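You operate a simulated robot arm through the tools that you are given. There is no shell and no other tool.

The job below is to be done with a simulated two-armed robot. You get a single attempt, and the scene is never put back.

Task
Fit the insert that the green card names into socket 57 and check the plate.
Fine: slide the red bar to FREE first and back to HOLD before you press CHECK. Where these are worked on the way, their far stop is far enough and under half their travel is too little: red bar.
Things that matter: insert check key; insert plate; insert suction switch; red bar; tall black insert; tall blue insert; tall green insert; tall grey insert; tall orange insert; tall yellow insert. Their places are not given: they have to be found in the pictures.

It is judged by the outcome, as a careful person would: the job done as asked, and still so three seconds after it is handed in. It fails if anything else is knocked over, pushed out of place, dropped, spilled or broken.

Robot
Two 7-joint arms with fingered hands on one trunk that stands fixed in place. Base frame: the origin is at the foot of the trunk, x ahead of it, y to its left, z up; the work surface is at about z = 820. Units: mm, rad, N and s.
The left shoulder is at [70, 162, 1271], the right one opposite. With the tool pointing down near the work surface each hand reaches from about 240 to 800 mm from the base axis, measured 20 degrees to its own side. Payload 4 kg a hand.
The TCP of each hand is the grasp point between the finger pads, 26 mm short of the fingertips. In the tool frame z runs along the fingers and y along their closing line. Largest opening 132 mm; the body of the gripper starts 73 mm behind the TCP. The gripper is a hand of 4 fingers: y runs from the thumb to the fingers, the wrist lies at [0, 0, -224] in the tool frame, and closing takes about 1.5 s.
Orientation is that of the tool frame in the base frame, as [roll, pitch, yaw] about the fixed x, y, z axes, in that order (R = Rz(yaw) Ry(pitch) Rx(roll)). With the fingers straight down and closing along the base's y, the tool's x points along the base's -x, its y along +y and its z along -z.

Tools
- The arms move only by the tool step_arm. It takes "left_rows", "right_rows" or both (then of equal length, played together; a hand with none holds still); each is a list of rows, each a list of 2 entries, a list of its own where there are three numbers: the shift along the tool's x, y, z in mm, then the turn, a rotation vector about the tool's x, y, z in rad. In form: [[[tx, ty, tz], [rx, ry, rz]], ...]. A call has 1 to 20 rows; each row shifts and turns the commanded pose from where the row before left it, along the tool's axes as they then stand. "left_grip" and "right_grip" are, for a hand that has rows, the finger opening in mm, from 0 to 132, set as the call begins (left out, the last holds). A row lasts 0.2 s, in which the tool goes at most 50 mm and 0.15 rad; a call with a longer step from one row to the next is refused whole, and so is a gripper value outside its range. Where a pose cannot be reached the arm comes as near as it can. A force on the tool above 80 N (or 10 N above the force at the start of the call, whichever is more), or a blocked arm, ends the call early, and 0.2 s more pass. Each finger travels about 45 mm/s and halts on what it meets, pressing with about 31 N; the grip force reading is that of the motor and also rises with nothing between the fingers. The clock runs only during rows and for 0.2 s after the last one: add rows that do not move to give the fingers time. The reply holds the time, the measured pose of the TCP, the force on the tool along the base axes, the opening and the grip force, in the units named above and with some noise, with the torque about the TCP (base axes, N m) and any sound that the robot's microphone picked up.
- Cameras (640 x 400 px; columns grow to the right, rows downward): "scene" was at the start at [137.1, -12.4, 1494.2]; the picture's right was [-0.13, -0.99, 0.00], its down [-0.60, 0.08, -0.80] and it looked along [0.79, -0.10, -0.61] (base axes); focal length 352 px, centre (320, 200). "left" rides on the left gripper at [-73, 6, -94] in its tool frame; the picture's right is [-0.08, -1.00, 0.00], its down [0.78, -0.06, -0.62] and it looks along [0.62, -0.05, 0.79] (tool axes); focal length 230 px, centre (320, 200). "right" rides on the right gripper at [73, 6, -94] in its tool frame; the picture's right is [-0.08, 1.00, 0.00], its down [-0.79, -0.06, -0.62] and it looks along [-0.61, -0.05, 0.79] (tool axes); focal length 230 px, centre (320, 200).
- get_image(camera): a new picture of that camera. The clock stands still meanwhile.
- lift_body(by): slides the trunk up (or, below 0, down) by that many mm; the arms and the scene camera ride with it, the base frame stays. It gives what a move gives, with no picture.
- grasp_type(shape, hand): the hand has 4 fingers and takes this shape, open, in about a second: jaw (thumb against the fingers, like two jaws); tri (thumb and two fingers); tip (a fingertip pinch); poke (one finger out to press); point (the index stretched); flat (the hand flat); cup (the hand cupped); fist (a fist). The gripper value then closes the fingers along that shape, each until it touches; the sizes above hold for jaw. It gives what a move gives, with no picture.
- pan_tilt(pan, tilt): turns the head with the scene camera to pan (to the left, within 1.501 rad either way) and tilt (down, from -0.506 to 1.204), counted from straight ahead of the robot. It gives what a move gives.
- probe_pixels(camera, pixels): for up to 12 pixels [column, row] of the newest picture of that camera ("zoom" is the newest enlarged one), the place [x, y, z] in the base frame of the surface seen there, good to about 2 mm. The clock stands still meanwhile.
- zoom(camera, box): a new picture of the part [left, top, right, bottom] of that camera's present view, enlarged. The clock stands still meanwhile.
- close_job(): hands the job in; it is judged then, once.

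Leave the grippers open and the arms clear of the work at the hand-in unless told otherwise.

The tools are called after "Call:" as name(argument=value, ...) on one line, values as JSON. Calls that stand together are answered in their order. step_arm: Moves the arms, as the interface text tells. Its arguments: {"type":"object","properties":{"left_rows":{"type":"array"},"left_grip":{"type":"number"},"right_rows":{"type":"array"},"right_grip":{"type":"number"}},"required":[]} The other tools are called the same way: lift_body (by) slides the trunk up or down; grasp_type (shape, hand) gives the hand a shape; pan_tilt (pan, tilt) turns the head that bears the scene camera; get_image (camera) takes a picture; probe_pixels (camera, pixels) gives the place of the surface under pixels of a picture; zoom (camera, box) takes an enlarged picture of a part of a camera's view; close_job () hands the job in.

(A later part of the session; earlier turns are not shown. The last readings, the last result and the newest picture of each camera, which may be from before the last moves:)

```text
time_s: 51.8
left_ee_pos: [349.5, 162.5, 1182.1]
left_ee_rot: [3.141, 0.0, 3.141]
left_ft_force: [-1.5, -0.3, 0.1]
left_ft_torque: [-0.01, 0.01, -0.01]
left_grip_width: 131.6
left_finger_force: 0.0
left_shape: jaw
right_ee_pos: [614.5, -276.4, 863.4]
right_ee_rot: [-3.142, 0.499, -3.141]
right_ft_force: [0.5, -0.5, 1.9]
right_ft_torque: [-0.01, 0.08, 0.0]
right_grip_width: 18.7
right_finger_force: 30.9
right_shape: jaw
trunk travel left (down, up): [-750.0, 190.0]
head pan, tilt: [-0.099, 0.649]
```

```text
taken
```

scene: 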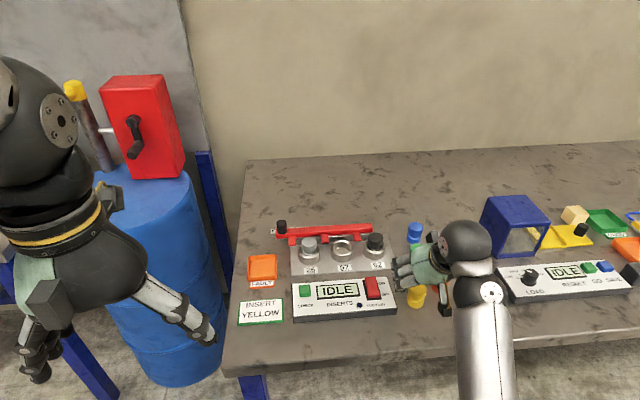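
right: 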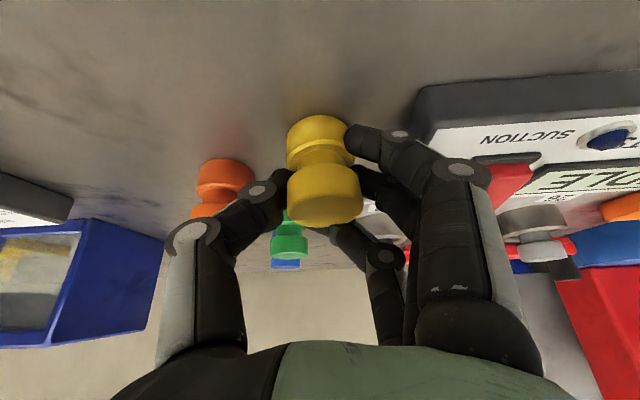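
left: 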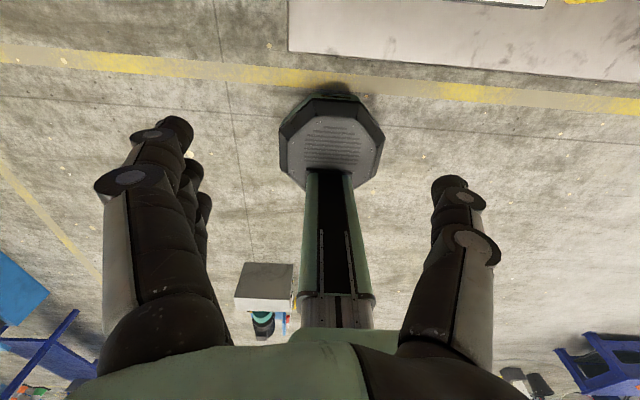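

The fingers have closed (31 N). I'll look closely at how they sit on the insert before lifting.

Call:
zoom(camera="right", box=[240, 90, 440, 260])

Call:
probe_pixels(camera="right", pixels=[[350, 138], [365, 135], [358, 160], [357, 185], [283, 180], [262, 188], [325, 200], [322, 165], [320, 135], [300, 215], [350, 215], [345, 240]])

```text
2.35 times, centred on (340, 175) of right
```

zoom: 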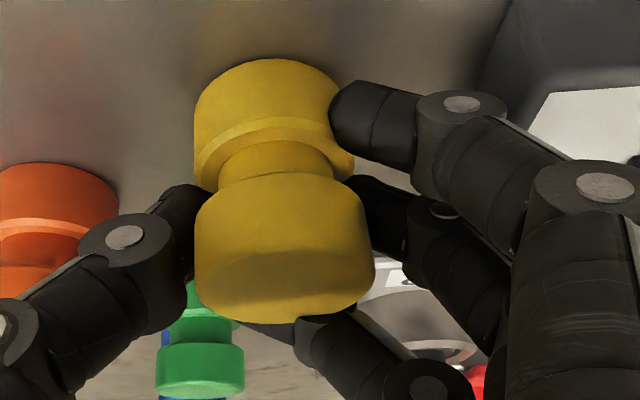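

```text
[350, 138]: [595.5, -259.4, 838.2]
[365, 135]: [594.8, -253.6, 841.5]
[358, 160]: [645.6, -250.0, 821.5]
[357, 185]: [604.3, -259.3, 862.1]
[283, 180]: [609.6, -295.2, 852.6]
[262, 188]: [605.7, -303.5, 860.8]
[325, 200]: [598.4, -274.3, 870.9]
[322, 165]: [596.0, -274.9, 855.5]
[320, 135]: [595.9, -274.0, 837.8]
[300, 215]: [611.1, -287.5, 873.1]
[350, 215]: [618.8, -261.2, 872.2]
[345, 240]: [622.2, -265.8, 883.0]
```

The index has landed on the base of the insert, low at z≈838. At the socket it would hit the rim. The grip must be higher and the hand more upright, so I'll release gently (to 52 mm), lift clear to z≈905 and see whether a smaller tilt is possible here.

Call:
step_arm(right_rows=[[[0, 0, 0], [0, 0, 0]], [[0, 0, 0], [0, 0, 0]], [[0, 0, 0], [0, 0, 0]], [[0, 0, 0], [0, 0, 0]], [[0, 0, 0], [0, 0, 0]], [[-4.8, 0, -8.8], [0, 0, 0]], [[-4.8, 0, -8.8], [0, 0, 0]], [[-4.8, 0, -8.8], [0, 0, 0]], [[-4.8, 0, -8.8], [0, 0, 0]]], right_grip=52)

Call:
get_image(camera="right")

```text
time_s: 53.8
left_ee_pos: [348.9, 161.4, 1181.6]
left_ee_rot: [3.141, 0.001, -3.141]
left_ft_force: [-0.2, 0.5, -0.6]
left_ft_torque: [-0.01, 0.03, -0.02]
left_grip_width: 131.6
left_finger_force: 0.2
left_shape: jaw
right_ee_pos: [614.0, -274.4, 904.0]
right_ee_rot: [-3.139, 0.499, 3.141]
right_ft_force: [-0.2, -0.3, 0.4]
right_ft_torque: [0.01, 0.01, -0.01]
right_grip_width: 51.1
right_finger_force: 0.0
right_shape: jaw
trunk travel left (down, up): [-750.0, 190.0]
head pan, tilt: [-0.099, 0.649]
```

```text
taken
```

right: 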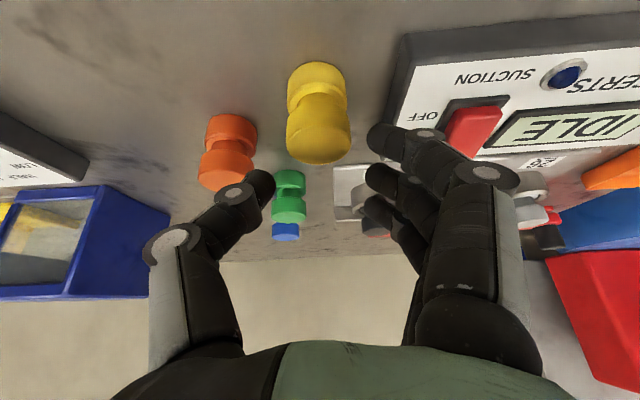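

The yellow insert is upright and unmoved. Now I'll reduce the tilt here toward 0.2 rad.

Call:
step_arm(right_rows=[[[0, 0, 0], [0, 0.1, 0]], [[0, 0, 0], [0, 0.1, 0]], [[0, 0, 0], [0, 0.1, 0]], [[0, 0, 0], [0, 0, 0]]])

```text
time_s: 54.8
left_ee_pos: [349.2, 161.8, 1182.3]
left_ee_rot: [3.141, 0.0, 3.141]
left_ft_force: [-0.2, -0.5, 0.8]
left_ft_torque: [0.0, 0.01, -0.01]
left_grip_width: 131.6
left_finger_force: 0.1
left_shape: jaw
right_ee_pos: [613.9, -275.4, 903.1]
right_ee_rot: [3.141, 0.198, 3.139]
right_ft_force: [0.2, -0.6, -0.4]
right_ft_torque: [0.0, 0.01, -0.02]
right_grip_width: 51.5
right_finger_force: 0.1
right_shape: jaw
trunk travel left (down, up): [-750.0, 190.0]
head pan, tilt: [-0.099, 0.649]
```

It holds 0.2 rad here. I'll lower to z≈867 so the pads meet the upper part of the head and the index stays above the base.

Call:
step_arm(right_rows=[[[2.4, 0, 11.8], [0, 0, 0]], [[2.4, 0, 11.8], [0, 0, 0]], [[2.4, 0, 11.8], [0, 0, 0]], [[0, 0, 0], [0, 0, 0]]])

Call:
get_image(camera="right")

Call:
probe_pixels(camera="right", pixels=[[372, 135], [372, 175], [258, 185], [320, 180], [320, 150], [288, 180], [352, 180], [420, 120], [400, 110]])

```text
time_s: 55.8
left_ee_pos: [349.4, 161.6, 1182.7]
left_ee_rot: [3.141, -0.002, 3.141]
left_ft_force: [-1.3, -0.7, 0.7]
left_ft_torque: [-0.02, 0.01, 0.01]
left_grip_width: 131.9
left_finger_force: 0.1
left_shape: jaw
right_ee_pos: [615.5, -275.6, 866.2]
right_ee_rot: [3.14, 0.199, -3.141]
right_ft_force: [0.1, -0.1, -0.1]
right_ft_torque: [0.02, -0.01, 0.01]
right_grip_width: 51.3
right_finger_force: 0.0
right_shape: jaw
trunk travel left (down, up): [-750.0, 190.0]
head pan, tilt: [-0.099, 0.649]
```

```text
taken
```

right: 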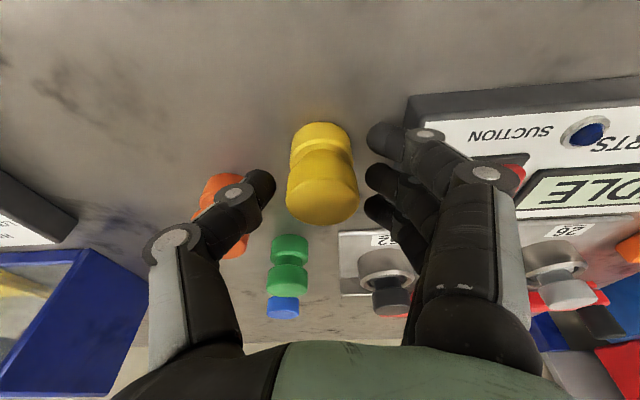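

```text
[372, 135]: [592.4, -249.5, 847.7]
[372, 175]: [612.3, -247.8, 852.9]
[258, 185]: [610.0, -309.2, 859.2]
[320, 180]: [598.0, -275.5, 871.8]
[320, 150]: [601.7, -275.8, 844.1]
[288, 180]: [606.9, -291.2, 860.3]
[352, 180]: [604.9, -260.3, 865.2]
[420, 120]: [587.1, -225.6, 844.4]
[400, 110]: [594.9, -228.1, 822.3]
```

The index tip is at z≈848. I'll raise the hand 3 mm more for rim clearance at the socket, then close on the head.

Call:
step_arm(right_rows=[[[-0.2, 0, -3], [0, 0, 0]], [[0, 0, 0], [0, 0, 0]]])

Call:
step_arm(right_rows=[[[0, 0, 0], [0, 0, 0]], [[0, 0, 0], [0, 0, 0]], [[0, 0, 0], [0, 0, 0]], [[0, 0, 0], [0, 0, 0]], [[0, 0, 0], [0, 0, 0]], [[0, 0, 0], [0, 0, 0]]], right_grip=32)

Call:
get_image(camera="right")

```text
time_s: 56.4
left_ee_pos: [350.4, 163.7, 1181.5]
left_ee_rot: [-3.142, -0.001, 3.141]
left_ft_force: [0.2, 0.0, -0.5]
left_ft_torque: [-0.02, 0.01, -0.02]
left_grip_width: 131.4
left_finger_force: 0.2
left_shape: jaw
right_ee_pos: [614.5, -275.7, 869.2]
right_ee_rot: [-3.141, 0.199, -3.141]
right_ft_force: [1.3, 0.2, 0.2]
right_ft_torque: [0.04, 0.01, 0.01]
right_grip_width: 51.4
right_finger_force: 0.1
right_shape: jaw
trunk travel left (down, up): [-750.0, 190.0]
head pan, tilt: [-0.099, 0.649]
```

```text
time_s: 57.8
left_ee_pos: [349.3, 161.5, 1181.8]
left_ee_rot: [-3.141, -0.001, -3.141]
left_ft_force: [0.7, 0.0, -0.8]
left_ft_torque: [0.0, 0.0, -0.01]
left_grip_width: 131.5
left_finger_force: 0.0
left_shape: jaw
right_ee_pos: [614.3, -275.4, 869.8]
right_ee_rot: [3.141, 0.2, 3.139]
right_ft_force: [-1.0, 0.0, 3.2]
right_ft_torque: [0.01, 0.08, 0.05]
right_grip_width: 20.4
right_finger_force: 31.2
right_shape: jaw
trunk travel left (down, up): [-750.0, 190.0]
head pan, tilt: [-0.099, 0.649]
```

```text
taken
```

right: 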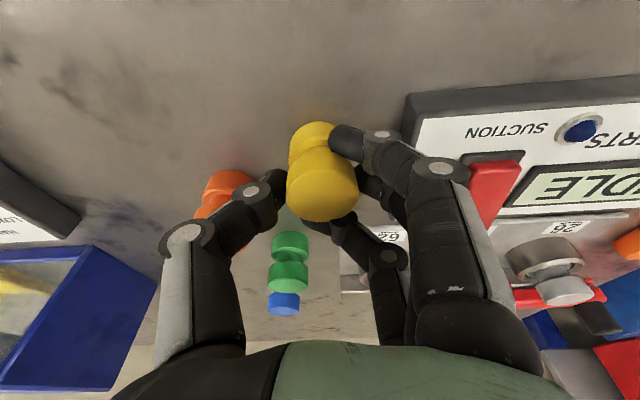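

Call:
zoom(camera="right", box=[240, 90, 440, 260])

Call:
probe_pixels(camera="right", pixels=[[340, 140], [350, 135], [365, 148], [360, 180], [280, 185], [285, 178], [320, 195], [320, 165], [312, 135], [345, 215], [335, 220]])

Call:
zoom(camera="scene", box=[370, 230, 470, 320])

```text
2.35 times, centred on (340, 175) of right
```

zoom: 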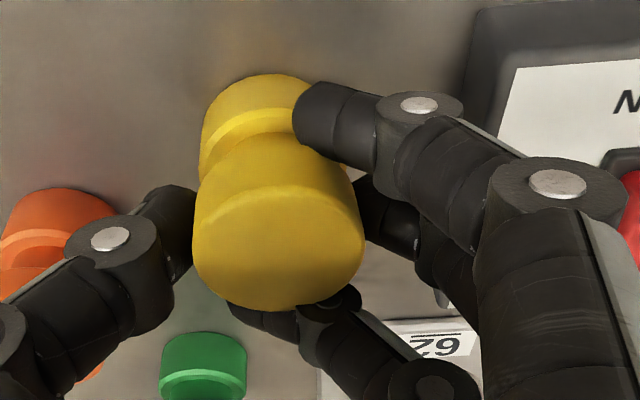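

```text
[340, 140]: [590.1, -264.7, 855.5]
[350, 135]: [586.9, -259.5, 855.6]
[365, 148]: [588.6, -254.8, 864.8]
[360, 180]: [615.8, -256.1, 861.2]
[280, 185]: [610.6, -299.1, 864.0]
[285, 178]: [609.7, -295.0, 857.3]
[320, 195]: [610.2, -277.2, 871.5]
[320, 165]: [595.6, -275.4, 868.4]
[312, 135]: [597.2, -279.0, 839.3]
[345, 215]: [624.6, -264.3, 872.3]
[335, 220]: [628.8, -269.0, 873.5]
```

```text
4.44 times, centred on (420, 275) of scene
```

zoom: 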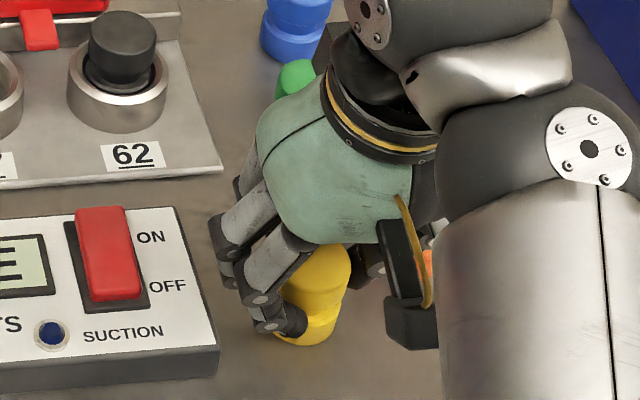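

The fingers now wrap the head: index at the front at z≈855, third finger at the rear, and thumb and middle opposite each other. Everything is above the base. I'll lift 60 mm slowly and check the hold.

Call:
step_arm(right_rows=[[[-1, 0, -4.9], [0, 0, 0]], [[-2, 0, -9.8], [0, 0, 0]], [[-3, 0, -14.7], [0, 0, 0]], [[-3, 0, -14.7], [0, 0, 0]], [[-3, 0, -14.7], [0, 0, 0]], [[0, 0, 0], [0, 0, 0]]])

Call:
get_image(camera="right")

Call:
get_image(camera="scene")

```text
time_s: 59.2
left_ee_pos: [350.1, 160.8, 1181.9]
left_ee_rot: [-3.141, 0.002, 3.141]
left_ft_force: [-0.1, -0.6, 0.3]
left_ft_torque: [-0.01, 0.01, 0.01]
left_grip_width: 132.1
left_finger_force: 0.1
left_shape: jaw
right_ee_pos: [612.9, -274.6, 927.9]
right_ee_rot: [3.141, 0.198, -3.14]
right_ft_force: [-0.4, 0.3, -0.1]
right_ft_torque: [-0.01, -0.04, 0.02]
right_grip_width: 19.8
right_finger_force: 30.8
right_shape: jaw
trunk travel left (down, up): [-750.0, 190.0]
head pan, tilt: [-0.099, 0.649]
```

```text
taken
```

right: 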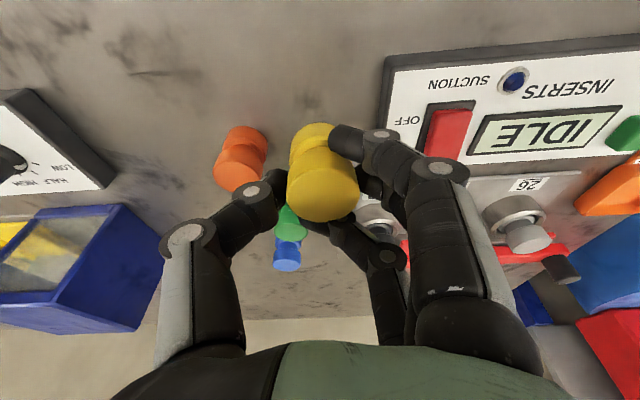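

```text
taken
```

scene: 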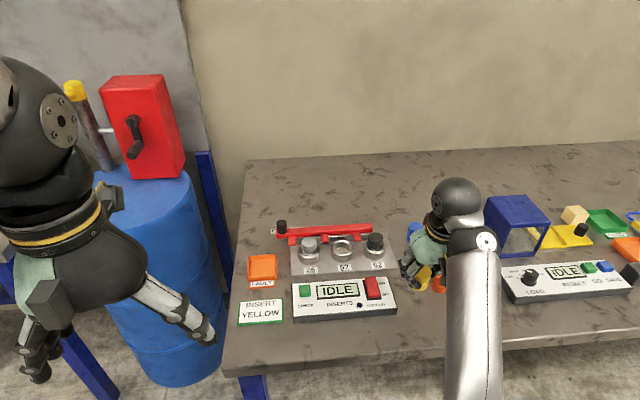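

The insert is held. I'll re-probe the same pixels on it to see whether it shifted or tilted within the grip during the lift.

Call:
probe_pixels(camera="right", pixels=[[320, 195], [320, 165], [312, 135], [345, 215], [300, 205], [335, 205], [300, 140], [300, 180], [320, 210], [340, 140]])

Call:
zoom(camera="right", box=[240, 90, 440, 260])

Call:
zoom(camera="scene", box=[380, 220, 460, 310])

```text
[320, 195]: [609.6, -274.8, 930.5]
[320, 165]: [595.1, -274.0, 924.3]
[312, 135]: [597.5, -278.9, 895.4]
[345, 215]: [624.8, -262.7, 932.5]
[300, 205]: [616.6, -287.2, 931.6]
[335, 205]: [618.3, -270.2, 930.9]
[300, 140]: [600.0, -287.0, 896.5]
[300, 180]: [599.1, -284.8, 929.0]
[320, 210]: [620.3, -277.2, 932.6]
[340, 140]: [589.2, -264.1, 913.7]
```

```text
2.35 times, centred on (340, 175) of right
```

zoom: 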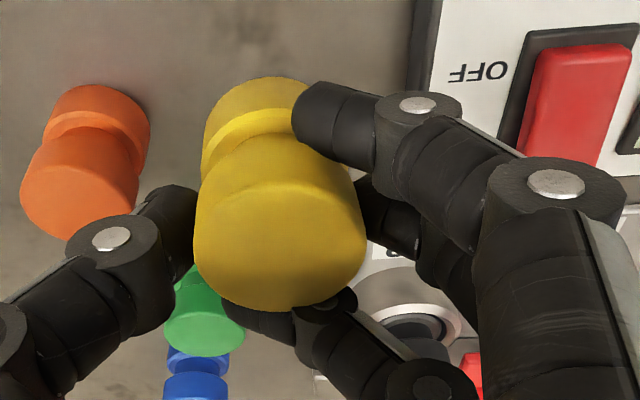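

```text
4.44 times, centred on (420, 265) of scene
```

zoom: 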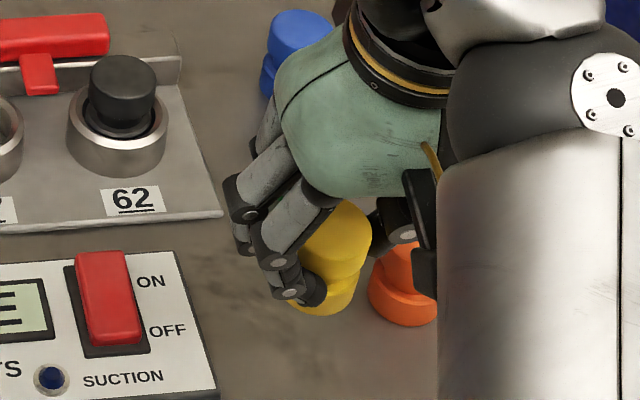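

The insert hasn't moved in the grip. I'll measure its centre relative to the grasp point from the head's edges.

Call:
probe_pixels(camera="right", pixels=[[288, 190], [357, 192], [316, 220], [318, 217], [322, 185], [290, 200], [355, 202], [302, 214], [332, 216], [291, 150], [310, 126]])

```text
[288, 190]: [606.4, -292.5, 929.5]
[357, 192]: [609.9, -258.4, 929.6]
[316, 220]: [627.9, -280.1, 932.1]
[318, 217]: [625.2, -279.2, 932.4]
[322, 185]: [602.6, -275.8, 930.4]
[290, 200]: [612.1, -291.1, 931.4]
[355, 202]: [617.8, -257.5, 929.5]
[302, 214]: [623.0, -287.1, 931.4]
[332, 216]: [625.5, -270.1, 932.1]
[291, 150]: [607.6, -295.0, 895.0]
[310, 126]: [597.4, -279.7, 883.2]
```

The insert is centred on the grasp point within about 1 mm and is still upright. I'll carry it diagonally toward the socket, first at z≈935 over the open area and the panel corner, then rising to z≈965 above socket 57 at [774.3,-131.2].

Call:
step_arm(right_rows=[[[-22.3, 20, 2.2], [0, 0, 0]], [[-22.3, 20, 2.2], [0, 0, 0]], [[-22.3, 20, 2.2], [0, 0, 0]], [[-24.8, 21, -2.6], [0, 0, 0]], [[-24.8, 21, -2.6], [0, 0, 0]], [[-24.8, 21, -2.6], [0, 0, 0]], [[-24.8, 21, -2.6], [0, 0, 0]], [[0, 0, 0], [0, 0, 0]]])

Call:
get_image(camera="right")

Call:
get_image(camera="scene")

```text
time_s: 61.0
left_ee_pos: [349.3, 161.5, 1182.7]
left_ee_rot: [3.14, 0.001, 3.141]
left_ft_force: [0.8, 0.3, 0.6]
left_ft_torque: [0.03, -0.02, 0.0]
left_grip_width: 131.7
left_finger_force: 0.2
left_shape: jaw
right_ee_pos: [773.4, -131.9, 965.3]
right_ee_rot: [-3.14, 0.197, 3.141]
right_ft_force: [-0.4, 0.1, -0.2]
right_ft_torque: [0.01, -0.03, 0.0]
right_grip_width: 19.7
right_finger_force: 30.6
right_shape: jaw
trunk travel left (down, up): [-750.0, 190.0]
head pan, tilt: [-0.099, 0.649]
```

```text
taken
```

right: 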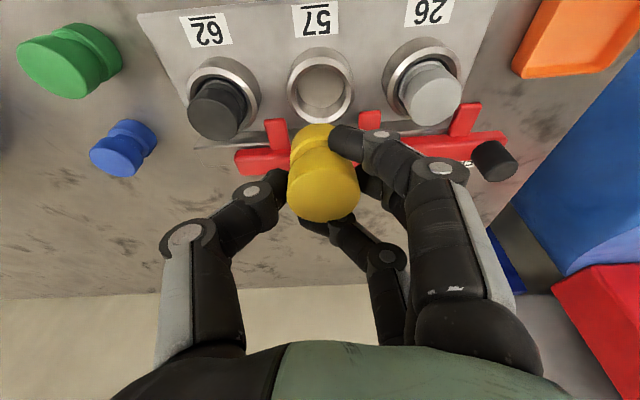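

```text
taken
```

scene: 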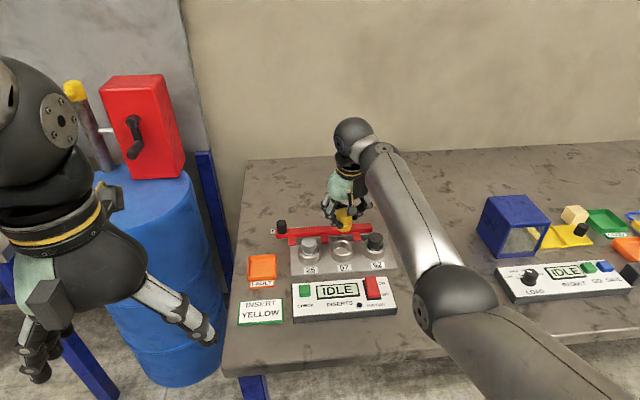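

The insert hangs just behind the socket in this view (socket ring at (322,87)). I'll probe the ring from here to refine its centre against the insert's centre.

Call:
zoom(camera="right", box=[270, 30, 380, 140])

Call:
probe_pixels(camera="zoom", pixels=[[215, 200], [425, 190], [322, 110], [322, 320], [235, 260], [410, 255], [245, 145], [400, 140]])

Call:
probe_pixels(camera="right", pixels=[[288, 190], [357, 192], [316, 220], [320, 165], [302, 214], [332, 216], [300, 140], [308, 128]])

```text
3.64 times, centred on (325, 85) of right
```

zoom: 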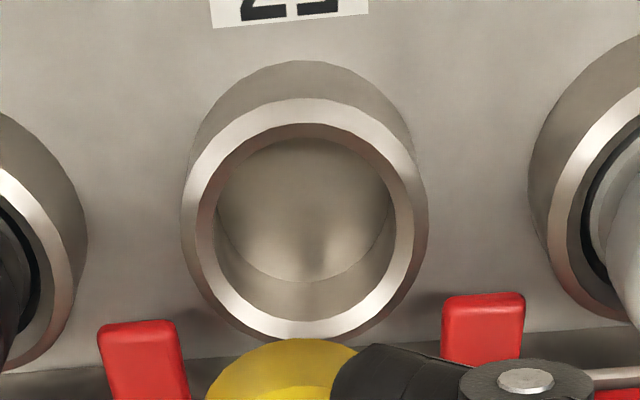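

```text
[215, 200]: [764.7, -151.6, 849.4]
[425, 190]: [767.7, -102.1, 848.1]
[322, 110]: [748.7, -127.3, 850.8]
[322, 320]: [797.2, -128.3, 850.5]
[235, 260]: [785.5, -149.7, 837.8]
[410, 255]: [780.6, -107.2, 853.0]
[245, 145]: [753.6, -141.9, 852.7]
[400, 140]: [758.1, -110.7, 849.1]
```

```text
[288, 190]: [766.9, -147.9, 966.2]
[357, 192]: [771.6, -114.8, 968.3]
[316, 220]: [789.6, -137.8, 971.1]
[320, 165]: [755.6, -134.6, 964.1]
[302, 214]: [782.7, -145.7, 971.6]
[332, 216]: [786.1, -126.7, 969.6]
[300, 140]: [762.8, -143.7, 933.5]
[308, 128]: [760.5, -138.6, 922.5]
```

Call:
probe_pixels(camera="zoom", pixels=[[199, 215], [412, 208], [305, 111], [305, 324], [225, 145], [385, 145], [228, 295], [385, 290]])

```text
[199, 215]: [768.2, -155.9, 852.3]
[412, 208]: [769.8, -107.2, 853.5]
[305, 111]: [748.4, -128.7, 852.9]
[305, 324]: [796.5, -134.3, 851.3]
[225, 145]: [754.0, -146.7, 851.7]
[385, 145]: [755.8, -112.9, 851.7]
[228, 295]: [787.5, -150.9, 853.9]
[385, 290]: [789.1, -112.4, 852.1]
```

Measured with the same camera, the insert centre is [773.3,-131.4] and the socket centre is [772.2,-131.3], so it's nearly aligned. I'll shift 0.7 mm toward me and lower to z≈906, which leaves the base about 5 mm above the rim.

Call:
step_arm(right_rows=[[[3.7, 0, 14.6], [0, 0, 0]], [[3, 0, 14.7], [0, 0, 0]], [[3, 0, 14.7], [0, 0, 0]], [[3, 0, 14.7], [0, 0, 0]], [[0, 0, 0], [0, 0, 0]]])

Call:
get_image(camera="right")

Call:
zoom(camera="scene", box=[280, 190, 420, 290])

```text
time_s: 62.2
left_ee_pos: [350.7, 162.1, 1182.4]
left_ee_rot: [-3.142, 0.0, 3.141]
left_ft_force: [0.2, 0.7, -0.5]
left_ft_torque: [-0.01, -0.01, -0.02]
left_grip_width: 131.8
left_finger_force: 0.1
left_shape: jaw
right_ee_pos: [774.6, -131.7, 907.3]
right_ee_rot: [3.141, 0.201, 3.141]
right_ft_force: [-0.1, 0.1, -1.2]
right_ft_torque: [0.02, 0.0, -0.03]
right_grip_width: 19.8
right_finger_force: 31.3
right_shape: jaw
trunk travel left (down, up): [-750.0, 190.0]
head pan, tilt: [-0.099, 0.649]
```

```text
taken
```

right: 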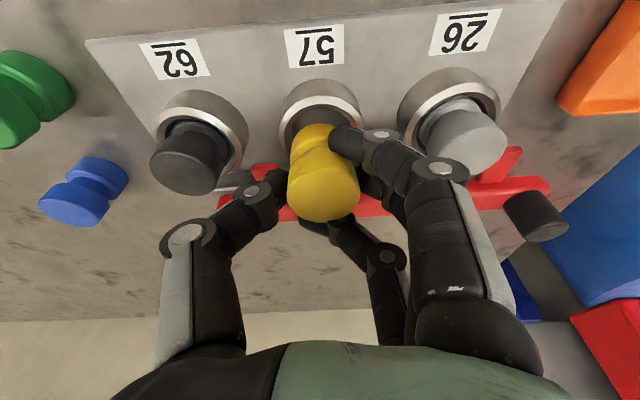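

```text
4.00 times, centred on (350, 240) of scene
```

zoom: 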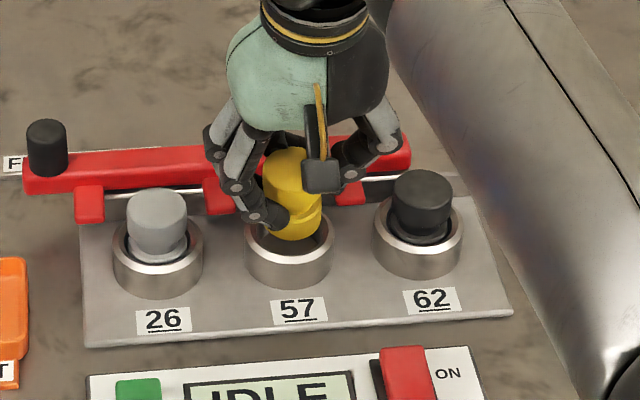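

It looks well aligned above the ring in both views. I'll lower 8 mm in 2 mm rows so the base enters the ring, then read the force.

Call:
step_arm(right_rows=[[[0.4, 0, 1.96], [0, 0, 0]], [[0.4, 0, 1.96], [0, 0, 0]], [[0.4, 0, 1.96], [0, 0, 0]], [[0.4, 0, 1.96], [0, 0, 0]], [[0, 0, 0], [0, 0, 0]]])

Call:
get_image(camera="right")

```text
time_s: 63.4
left_ee_pos: [350.2, 162.5, 1181.2]
left_ee_rot: [-3.14, 0.0, 3.141]
left_ft_force: [-0.9, -0.3, -0.1]
left_ft_torque: [0.0, 0.0, -0.01]
left_grip_width: 132.1
left_finger_force: 0.1
left_shape: jaw
right_ee_pos: [774.2, -132.0, 898.6]
right_ee_rot: [-3.14, 0.2, -3.141]
right_ft_force: [0.9, -0.4, -0.6]
right_ft_torque: [0.01, 0.0, 0.02]
right_grip_width: 19.7
right_finger_force: 30.6
right_shape: jaw
trunk travel left (down, up): [-750.0, 190.0]
head pan, tilt: [-0.099, 0.649]
```

```text
taken
```

right: 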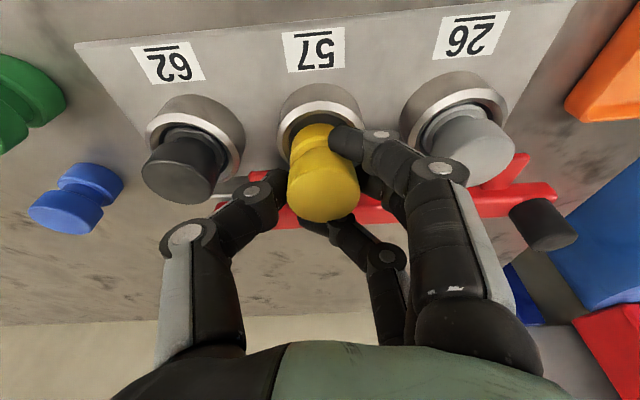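

There's no contact force and the base is at rim level. I'll continue 6 mm more, slowly.

Call:
step_arm(right_rows=[[[0.4, 0, 1.96], [0, 0, 0]], [[0.4, 0, 1.96], [0, 0, 0]], [[0.4, 0, 1.96], [0, 0, 0]], [[0, 0, 0], [0, 0, 0]]])

Call:
zoom(camera="right", box=[240, 60, 440, 260])

```text
time_s: 64.4
left_ee_pos: [347.5, 161.2, 1182.7]
left_ee_rot: [3.141, 0.001, 3.139]
left_ft_force: [-0.4, 0.0, -0.1]
left_ft_torque: [-0.01, 0.03, -0.02]
left_grip_width: 132.0
left_finger_force: 0.1
left_shape: jaw
right_ee_pos: [773.0, -134.3, 892.9]
right_ee_rot: [-3.141, 0.203, 3.141]
right_ft_force: [-6.8, -4.9, 10.1]
right_ft_torque: [-0.08, 0.15, 0.0]
right_grip_width: 19.6
right_finger_force: 30.9
right_shape: jaw
trunk travel left (down, up): [-750.0, 190.0]
head pan, tilt: [-0.099, 0.649]
```

```text
2.00 times, centred on (340, 160) of right
```

zoom: 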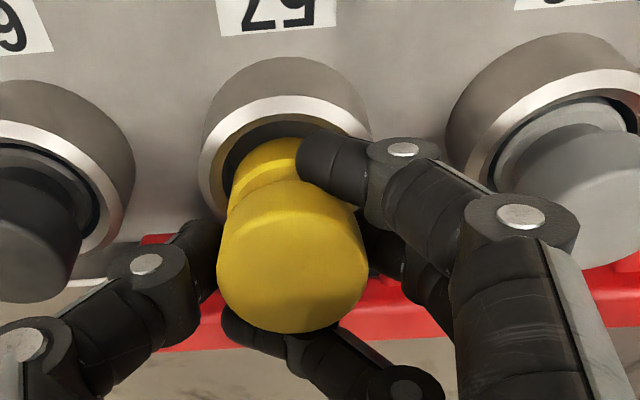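

Light contact: the ring pushes the tool toward -x and -y (-6.8, -4.9 N) and up. So the base is a bit too far back and left. I'll shift the hand 2 mm toward me and 2 mm to the right, then re-read.

Call:
step_arm(right_rows=[[[1, -1, -0.2], [0, 0, 0]], [[1, -1, -0.2], [0, 0, 0]], [[0, 0, 0], [0, 0, 0]]])

```text
time_s: 65.2
left_ee_pos: [349.1, 161.9, 1182.9]
left_ee_rot: [-3.141, 0.001, 3.141]
left_ft_force: [0.4, -0.7, -1.2]
left_ft_torque: [0.0, -0.01, 0.01]
left_grip_width: 131.6
left_finger_force: 0.1
left_shape: jaw
right_ee_pos: [772.6, -135.2, 893.3]
right_ee_rot: [-3.141, 0.201, 3.141]
right_ft_force: [-2.2, -3.6, 6.6]
right_ft_torque: [-0.09, -0.06, -0.03]
right_grip_width: 19.6
right_finger_force: 31.6
right_shape: jaw
trunk travel left (down, up): [-750.0, 190.0]
head pan, tilt: [-0.099, 0.649]
```

Call:
zoom(camera="right", box=[240, 60, 440, 260])

Call:
zoom(camera="scene", box=[300, 200, 400, 270])

```text
2.00 times, centred on (340, 160) of right
```

zoom: 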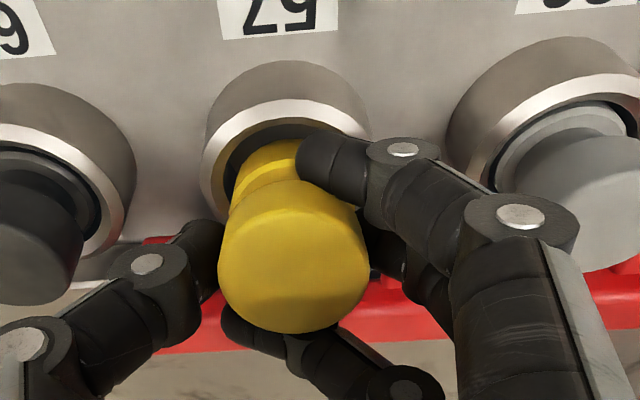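

```text
5.71 times, centred on (350, 235) of scene
```

zoom: 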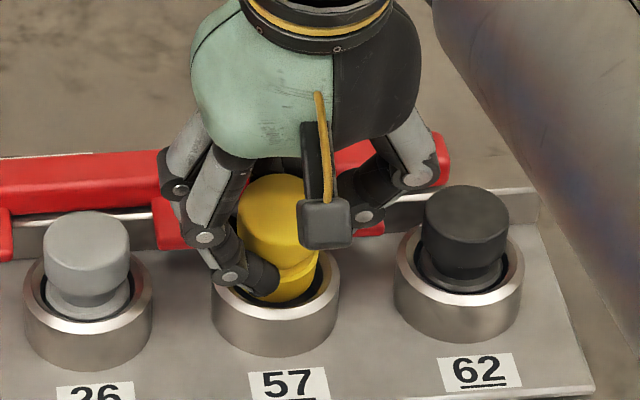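

The base is inside the ring, with the visible gap on the right and the front, so it still leans on the left-rear wall. I'll shift another 1.5 mm right and 1 mm toward me.

Call:
step_arm(right_rows=[[[0.5, -0.75, -0.1], [0, 0, 0]], [[0.5, -0.75, -0.1], [0, 0, 0]], [[0, 0, 0], [0, 0, 0]]])

```text
time_s: 66.0
left_ee_pos: [349.1, 162.2, 1181.7]
left_ee_rot: [3.142, 0.001, 3.141]
left_ft_force: [0.1, -0.1, -0.3]
left_ft_torque: [-0.03, 0.01, -0.01]
left_grip_width: 132.0
left_finger_force: 0.1
left_shape: jaw
right_ee_pos: [771.1, -135.4, 892.9]
right_ee_rot: [-3.14, 0.2, 3.141]
right_ft_force: [-0.6, -0.1, 6.0]
right_ft_torque: [0.05, -0.03, -0.01]
right_grip_width: 19.2
right_finger_force: 30.4
right_shape: jaw
trunk travel left (down, up): [-750.0, 190.0]
head pan, tilt: [-0.099, 0.649]
```

The lateral forces are now near zero. I'll lower 4 mm more and read.

Call:
step_arm(right_rows=[[[0.4, 0, 1.96], [0, 0, 0]], [[0.4, 0, 1.96], [0, 0, 0]], [[0, 0, 0], [0, 0, 0]]])

Call:
zoom(camera="right", box=[240, 60, 440, 260])

```text
time_s: 66.8
left_ee_pos: [346.4, 162.5, 1183.3]
left_ee_rot: [-3.14, 0.0, 3.141]
left_ft_force: [0.2, -0.2, -0.5]
left_ft_torque: [-0.04, 0.01, -0.02]
left_grip_width: 132.1
left_finger_force: 0.1
left_shape: jaw
right_ee_pos: [769.6, -135.3, 890.2]
right_ee_rot: [-3.141, 0.203, -3.14]
right_ft_force: [-4.6, 0.6, 14.6]
right_ft_torque: [0.21, -0.07, 0.04]
right_grip_width: 19.5
right_finger_force: 30.8
right_shape: jaw
trunk travel left (down, up): [-750.0, 190.0]
head pan, tilt: [-0.099, 0.649]
```

```text
2.00 times, centred on (340, 160) of right
```

zoom: 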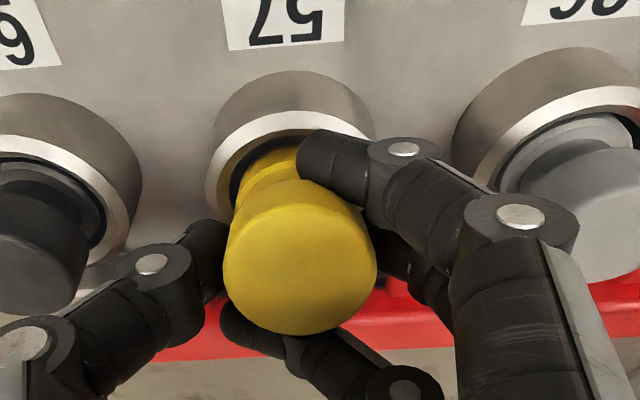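

It resists again (14.6 N up, -4.6 N in x) at z≈890. I'll check whether the insert is tilted by probing its head's top face and side.

Call:
probe_pixels(camera="zoom", pixels=[[235, 260], [368, 250], [300, 320], [300, 255], [255, 300], [345, 300], [260, 195], [300, 185], [245, 165], [235, 210], [330, 210], [290, 290]])

Call:
zoom(camera="scene", box=[300, 200, 400, 270])

```text
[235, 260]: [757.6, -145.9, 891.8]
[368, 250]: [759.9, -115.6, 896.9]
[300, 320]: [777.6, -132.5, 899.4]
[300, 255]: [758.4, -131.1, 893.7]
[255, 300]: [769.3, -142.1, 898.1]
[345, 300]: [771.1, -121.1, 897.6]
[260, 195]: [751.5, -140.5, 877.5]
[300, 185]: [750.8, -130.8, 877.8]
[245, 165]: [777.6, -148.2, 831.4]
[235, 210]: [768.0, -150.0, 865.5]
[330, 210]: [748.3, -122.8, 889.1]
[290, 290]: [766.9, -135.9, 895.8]
```

```text
5.71 times, centred on (350, 235) of scene
```

zoom: 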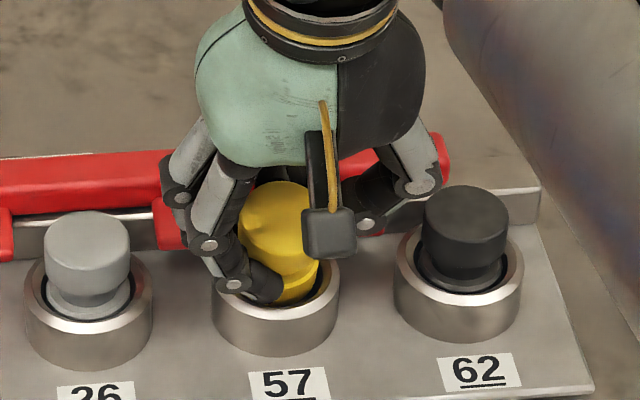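

The head's top face slopes (rear edge about 5 mm higher). The base caught the rear rim, and the insert pivoted about 0.2 rad between thumb and finger. I shouldn't force it. I'll lift it straight out, take it back to its original free spot, set it down flat to straighten it, and regrip it. First the straight lift.

Call:
step_arm(right_rows=[[[-1, 0, -4.9], [0, 0, 0]], [[-2, 0, -9.8], [0, 0, 0]], [[-3, 0, -14.7], [0, 0, 0]], [[-3, 0, -14.7], [0, 0, 0]], [[-3, 0, -14.7], [0, 0, 0]], [[-3, 0, -14.7], [0, 0, 0]], [[0, 0, 0], [0, 0, 0]]])

Call:
get_image(camera="right")

Call:
zoom(camera="scene", box=[280, 170, 420, 280])

```text
time_s: 68.4
left_ee_pos: [351.0, 162.7, 1182.0]
left_ee_rot: [3.14, 0.002, -3.141]
left_ft_force: [-1.0, 0.2, 0.3]
left_ft_torque: [0.01, 0.02, 0.01]
left_grip_width: 132.0
left_finger_force: 0.0
left_shape: jaw
right_ee_pos: [771.7, -135.1, 962.1]
right_ee_rot: [-3.14, 0.201, 3.141]
right_ft_force: [-0.2, 0.6, -0.5]
right_ft_torque: [0.01, 0.01, 0.0]
right_grip_width: 18.8
right_finger_force: 31.1
right_shape: jaw
trunk travel left (down, up): [-750.0, 190.0]
head pan, tilt: [-0.099, 0.649]
```

```text
taken
```

right: 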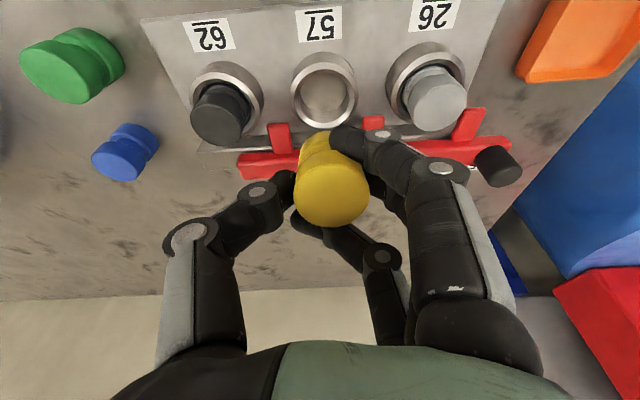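

```text
3.64 times, centred on (350, 225) of scene
```

zoom: 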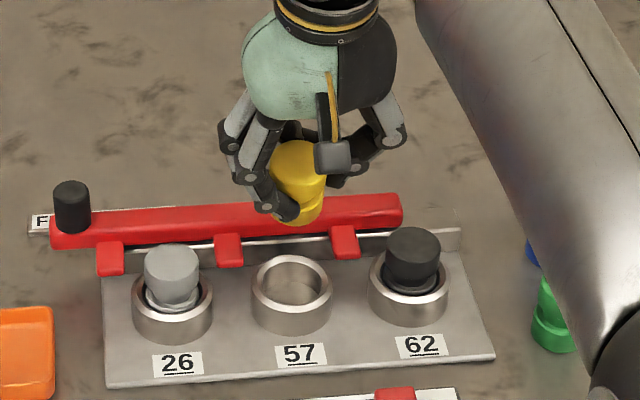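

The insert is still firmly held but visibly tilted in the hand; the ring and its neighbours are undisturbed. I'll carry it back along the same path to above its original spot.

Call:
step_arm(right_rows=[[[24.8, -21, 2.6], [0, 0, 0]], [[24.8, -21, 2.6], [0, 0, 0]], [[24.8, -21, 2.6], [0, 0, 0]], [[24.8, -21, 2.6], [0, 0, 0]], [[20.6, -18.7, -4.2], [0, 0, 0]], [[20.6, -18.7, -4.2], [0, 0, 0]], [[20.6, -18.7, -4.2], [0, 0, 0]], [[0, 0, 0], [0, 0, 0]]])

Call:
get_image(camera="right")

Call:
probe_pixels(camera="right", pixels=[[298, 190], [368, 190], [330, 222], [330, 165], [315, 140], [306, 150], [335, 135], [330, 190], [312, 212], [350, 212]])

```text
time_s: 70.2
left_ee_pos: [351.4, 161.5, 1182.0]
left_ee_rot: [3.141, 0.0, 3.141]
left_ft_force: [0.3, -0.5, -0.6]
left_ft_torque: [-0.03, 0.03, 0.01]
left_grip_width: 132.0
left_finger_force: 0.1
left_shape: jaw
right_ee_pos: [612.9, -273.5, 933.2]
right_ee_rot: [3.142, 0.199, -3.141]
right_ft_force: [0.3, -0.7, -0.1]
right_ft_torque: [0.03, 0.02, 0.05]
right_grip_width: 18.3
right_finger_force: 30.9
right_shape: jaw
trunk travel left (down, up): [-750.0, 190.0]
head pan, tilt: [-0.099, 0.649]
```

```text
taken
```

right: 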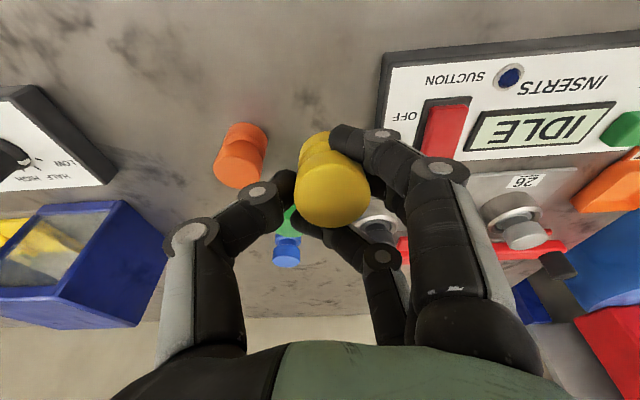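

```text
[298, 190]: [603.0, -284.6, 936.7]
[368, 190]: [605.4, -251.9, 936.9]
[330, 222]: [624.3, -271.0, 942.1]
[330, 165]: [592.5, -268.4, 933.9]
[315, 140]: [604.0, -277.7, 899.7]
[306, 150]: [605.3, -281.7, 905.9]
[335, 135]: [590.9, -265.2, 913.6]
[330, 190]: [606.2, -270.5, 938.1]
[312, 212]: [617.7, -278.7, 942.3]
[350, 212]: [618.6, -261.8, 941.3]
```

The insert leans about 0.2 rad and sits about 5 mm toward +y in the hand. I'll lower it over its old spot (shifting 5 mm to -y for panel clearance) to just above the table.

Call:
step_arm(right_rows=[[[2.4, -1, 11.8], [0, 0, 0]], [[2.4, -1, 11.8], [0, 0, 0]], [[2.4, -1, 11.8], [0, 0, 0]], [[2.4, -1, 11.8], [0, 0, 0]], [[2, -1, 9.8], [0, 0, 0]], [[0, 0, 0], [0, 0, 0]]])

```text
time_s: 71.6
left_ee_pos: [349.5, 162.3, 1182.1]
left_ee_rot: [3.141, 0.0, -3.141]
left_ft_force: [-0.6, -0.1, 0.0]
left_ft_torque: [0.02, 0.02, 0.04]
left_grip_width: 131.7
left_finger_force: 0.0
left_shape: jaw
right_ee_pos: [614.3, -280.0, 873.4]
right_ee_rot: [3.141, 0.199, 3.141]
right_ft_force: [0.4, -0.4, -0.3]
right_ft_torque: [0.03, -0.03, -0.02]
right_grip_width: 18.7
right_finger_force: 31.0
right_shape: jaw
trunk travel left (down, up): [-750.0, 190.0]
head pan, tilt: [-0.099, 0.649]
```

Nothing has touched yet at z=873. I'll go down in 2 mm rows until the base meets the table and flattens.

Call:
step_arm(right_rows=[[[0.4, 0, 1.96], [0, 0, 0]], [[0.4, 0, 1.96], [0, 0, 0]], [[0.4, 0, 1.96], [0, 0, 0]], [[0, 0, 0], [0, 0, 0]]])

Call:
get_image(camera="right")

```text
time_s: 72.6
left_ee_pos: [349.9, 163.0, 1182.2]
left_ee_rot: [3.141, 0.0, 3.141]
left_ft_force: [-0.3, 0.4, -1.0]
left_ft_torque: [-0.01, 0.02, 0.01]
left_grip_width: 131.7
left_finger_force: 0.0
left_shape: jaw
right_ee_pos: [613.6, -281.9, 868.8]
right_ee_rot: [-3.142, 0.2, -3.141]
right_ft_force: [-0.4, -0.6, 0.2]
right_ft_torque: [0.0, 0.03, 0.0]
right_grip_width: 18.7
right_finger_force: 31.6
right_shape: jaw
trunk travel left (down, up): [-750.0, 190.0]
head pan, tilt: [-0.099, 0.649]
```

```text
taken
```

right: 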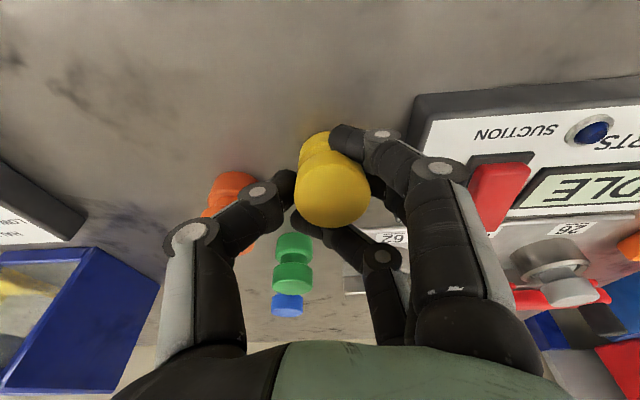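

Call:
step_arm(right_rows=[[[0.4, 0, 1.96], [0, 0, 0]], [[0.4, 0, 1.96], [0, 0, 0]], [[0, 0, 0], [0, 0, 0]]])

```text
time_s: 73.4
left_ee_pos: [350.2, 162.5, 1182.2]
left_ee_rot: [-3.14, -0.001, 3.141]
left_ft_force: [0.4, 0.2, -0.8]
left_ft_torque: [0.01, 0.0, 0.01]
left_grip_width: 131.9
left_finger_force: 0.1
left_shape: jaw
right_ee_pos: [612.6, -279.7, 866.3]
right_ee_rot: [-3.14, 0.201, 3.141]
right_ft_force: [0.8, 1.9, 13.3]
right_ft_torque: [0.21, 0.02, -0.06]
right_grip_width: 18.0
right_finger_force: 31.4
right_shape: jaw
trunk travel left (down, up): [-750.0, 190.0]
head pan, tilt: [-0.099, 0.649]
```

It's touching the table with 13 N. A little more (2 mm) to settle it flat, then I'll look.

Call:
step_arm(right_rows=[[[0.2, 0, 0.98], [0, 0, 0]], [[0.2, 0, 0.98], [0, 0, 0]], [[0, 0, 0], [0, 0, 0]]])

Call:
get_image(camera="right")

Call:
probe_pixels(camera="right", pixels=[[298, 190], [368, 190], [330, 222], [330, 165], [315, 140], [330, 190], [312, 212], [350, 212]])

```text
time_s: 74.2
left_ee_pos: [347.9, 163.1, 1182.9]
left_ee_rot: [-3.139, 0.001, -3.141]
left_ft_force: [0.0, -0.4, 0.0]
left_ft_torque: [0.04, -0.01, -0.02]
left_grip_width: 131.6
left_finger_force: 0.1
left_shape: jaw
right_ee_pos: [613.1, -279.5, 866.2]
right_ee_rot: [-3.141, 0.204, 3.141]
right_ft_force: [4.5, 0.8, 25.4]
right_ft_torque: [0.28, 0.05, -0.09]
right_grip_width: 18.3
right_finger_force: 31.1
right_shape: jaw
trunk travel left (down, up): [-750.0, 190.0]
head pan, tilt: [-0.099, 0.649]
```

```text
taken
```

right: 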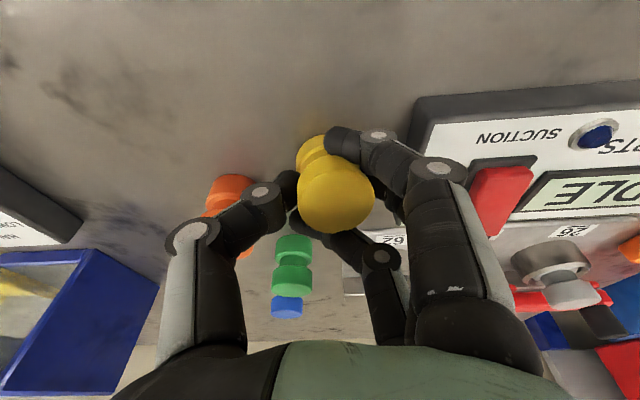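

```text
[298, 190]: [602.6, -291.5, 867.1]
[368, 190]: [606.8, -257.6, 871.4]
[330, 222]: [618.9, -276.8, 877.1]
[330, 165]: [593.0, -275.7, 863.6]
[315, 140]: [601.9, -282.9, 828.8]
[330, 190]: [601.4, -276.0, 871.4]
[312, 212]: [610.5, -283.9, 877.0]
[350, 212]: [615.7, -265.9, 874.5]
```

It's pressing 25 N without flattening. I now see why: at this tilt the index pushes the head low in front and the third finger pushes it high behind, a couple that leans the insert. I'll ease up 1.5 mm and open to 52 so it settles flat on the table by itself.

Call:
step_arm(right_rows=[[[-0.3, 0, -1.5], [0, 0, 0]], [[0, 0, 0], [0, 0, 0]]])

Call:
step_arm(right_rows=[[[0, 0, 0], [0, 0, 0]], [[0, 0, 0], [0, 0, 0]], [[0, 0, 0], [0, 0, 0]], [[0, 0, 0], [0, 0, 0]], [[0, 0, 0], [0, 0, 0]], [[0, 0, 0], [0, 0, 0]]], right_grip=52)

Call:
get_image(camera="right")

```text
time_s: 74.8
left_ee_pos: [348.1, 163.2, 1183.1]
left_ee_rot: [-3.14, 0.002, -3.141]
left_ft_force: [0.4, 0.2, -0.1]
left_ft_torque: [0.0, 0.01, 0.0]
left_grip_width: 131.8
left_finger_force: 0.1
left_shape: jaw
right_ee_pos: [613.1, -280.4, 865.5]
right_ee_rot: [-3.141, 0.203, -3.141]
right_ft_force: [6.6, 1.6, 23.0]
right_ft_torque: [0.23, -0.09, -0.11]
right_grip_width: 18.4
right_finger_force: 30.8
right_shape: jaw
trunk travel left (down, up): [-750.0, 190.0]
head pan, tilt: [-0.099, 0.649]
```

```text
time_s: 76.2
left_ee_pos: [349.9, 161.9, 1182.1]
left_ee_rot: [3.141, -0.001, -3.14]
left_ft_force: [-0.2, 0.0, -0.3]
left_ft_torque: [0.0, -0.02, 0.01]
left_grip_width: 132.0
left_finger_force: 0.1
left_shape: jaw
right_ee_pos: [613.8, -279.5, 863.8]
right_ee_rot: [-3.141, 0.2, -3.141]
right_ft_force: [-0.1, -0.4, -0.3]
right_ft_torque: [0.02, 0.0, -0.01]
right_grip_width: 51.6
right_finger_force: 0.0
right_shape: jaw
trunk travel left (down, up): [-750.0, 190.0]
head pan, tilt: [-0.099, 0.649]
```

```text
taken
```

right: 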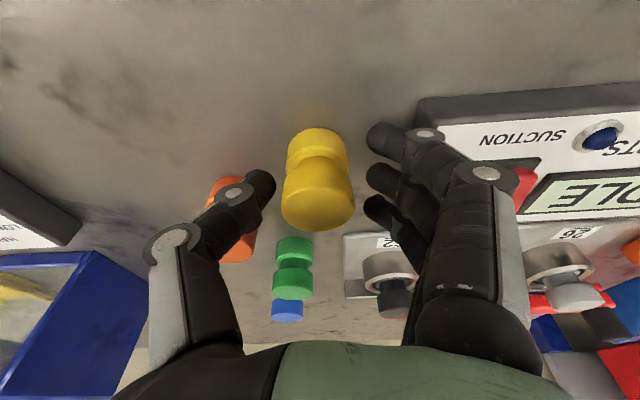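

The insert is upright on the table again. I'll measure its centre to re-centre the hand.

Call:
probe_pixels(camera="right", pixels=[[285, 185], [352, 183], [318, 228], [318, 160], [318, 215], [290, 200], [350, 200], [265, 185], [372, 178], [372, 138], [372, 208], [335, 222]])

Call:
zoom(camera="right", box=[220, 100, 420, 250])

```text
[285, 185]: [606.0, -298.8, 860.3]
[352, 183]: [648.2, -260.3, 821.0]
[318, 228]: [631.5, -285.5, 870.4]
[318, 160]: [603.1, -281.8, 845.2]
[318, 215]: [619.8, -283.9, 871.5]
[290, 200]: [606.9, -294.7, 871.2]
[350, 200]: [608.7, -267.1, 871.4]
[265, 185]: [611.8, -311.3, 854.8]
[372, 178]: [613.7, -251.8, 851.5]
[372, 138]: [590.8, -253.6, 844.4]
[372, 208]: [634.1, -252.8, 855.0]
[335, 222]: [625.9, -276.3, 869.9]
```

```text
2.67 times, centred on (320, 175) of right
```

zoom: 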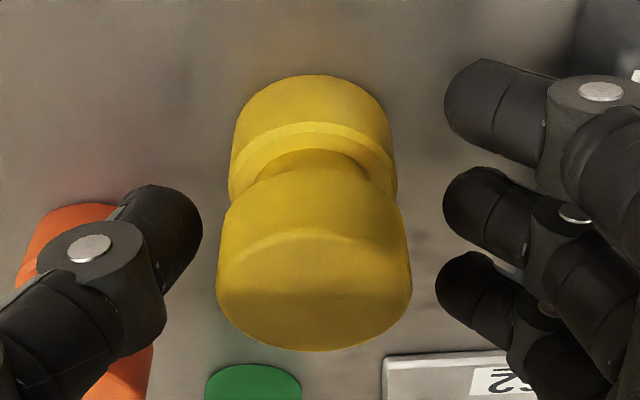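

The insert is at [614,-282]. I'll re-centre the hand (2.5 mm to -y), raise to z≈869.5, and this time close in small steps, watching whether thumb and middle can hold it before the outer fingers press on it. First to 40.

Call:
step_arm(right_rows=[[[-0.6, -1.2, -2.9], [0, 0, 0]], [[-0.6, -1.3, -2.9], [0, 0, 0]], [[0, 0, 0], [0, 0, 0]]])

Call:
step_arm(right_rows=[[[0, 0, 0], [0, 0, 0]], [[0, 0, 0], [0, 0, 0]], [[0, 0, 0], [0, 0, 0]], [[0, 0, 0], [0, 0, 0]]], right_grip=40)

Call:
zoom(camera="right", box=[220, 100, 420, 250])

```text
time_s: 77.0
left_ee_pos: [350.7, 163.3, 1182.3]
left_ee_rot: [-3.141, 0.001, -3.14]
left_ft_force: [-0.3, -0.6, 0.7]
left_ft_torque: [0.0, -0.01, 0.0]
left_grip_width: 131.5
left_finger_force: 0.0
left_shape: jaw
right_ee_pos: [614.1, -281.6, 871.0]
right_ee_rot: [3.141, 0.199, -3.141]
right_ft_force: [1.2, 0.5, 0.4]
right_ft_torque: [0.0, -0.01, 0.0]
right_grip_width: 51.7
right_finger_force: 0.1
right_shape: jaw
trunk travel left (down, up): [-750.0, 190.0]
head pan, tilt: [-0.099, 0.649]
```

```text
time_s: 78.0
left_ee_pos: [349.9, 161.0, 1182.9]
left_ee_rot: [-3.14, 0.001, -3.141]
left_ft_force: [1.1, -0.7, 0.1]
left_ft_torque: [0.02, 0.0, -0.02]
left_grip_width: 131.6
left_finger_force: 0.1
left_shape: jaw
right_ee_pos: [613.2, -282.8, 869.8]
right_ee_rot: [-3.141, 0.198, -3.141]
right_ft_force: [0.5, 0.8, 0.1]
right_ft_torque: [0.0, 0.01, 0.0]
right_grip_width: 40.7
right_finger_force: 0.0
right_shape: jaw
trunk travel left (down, up): [-750.0, 190.0]
head pan, tilt: [-0.099, 0.649]
```

```text
2.67 times, centred on (320, 175) of right
```

zoom: 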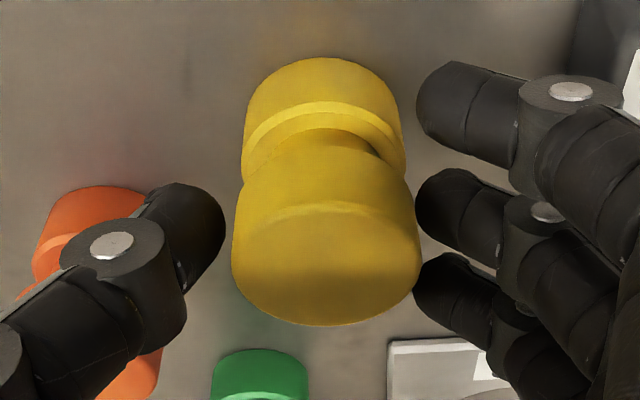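

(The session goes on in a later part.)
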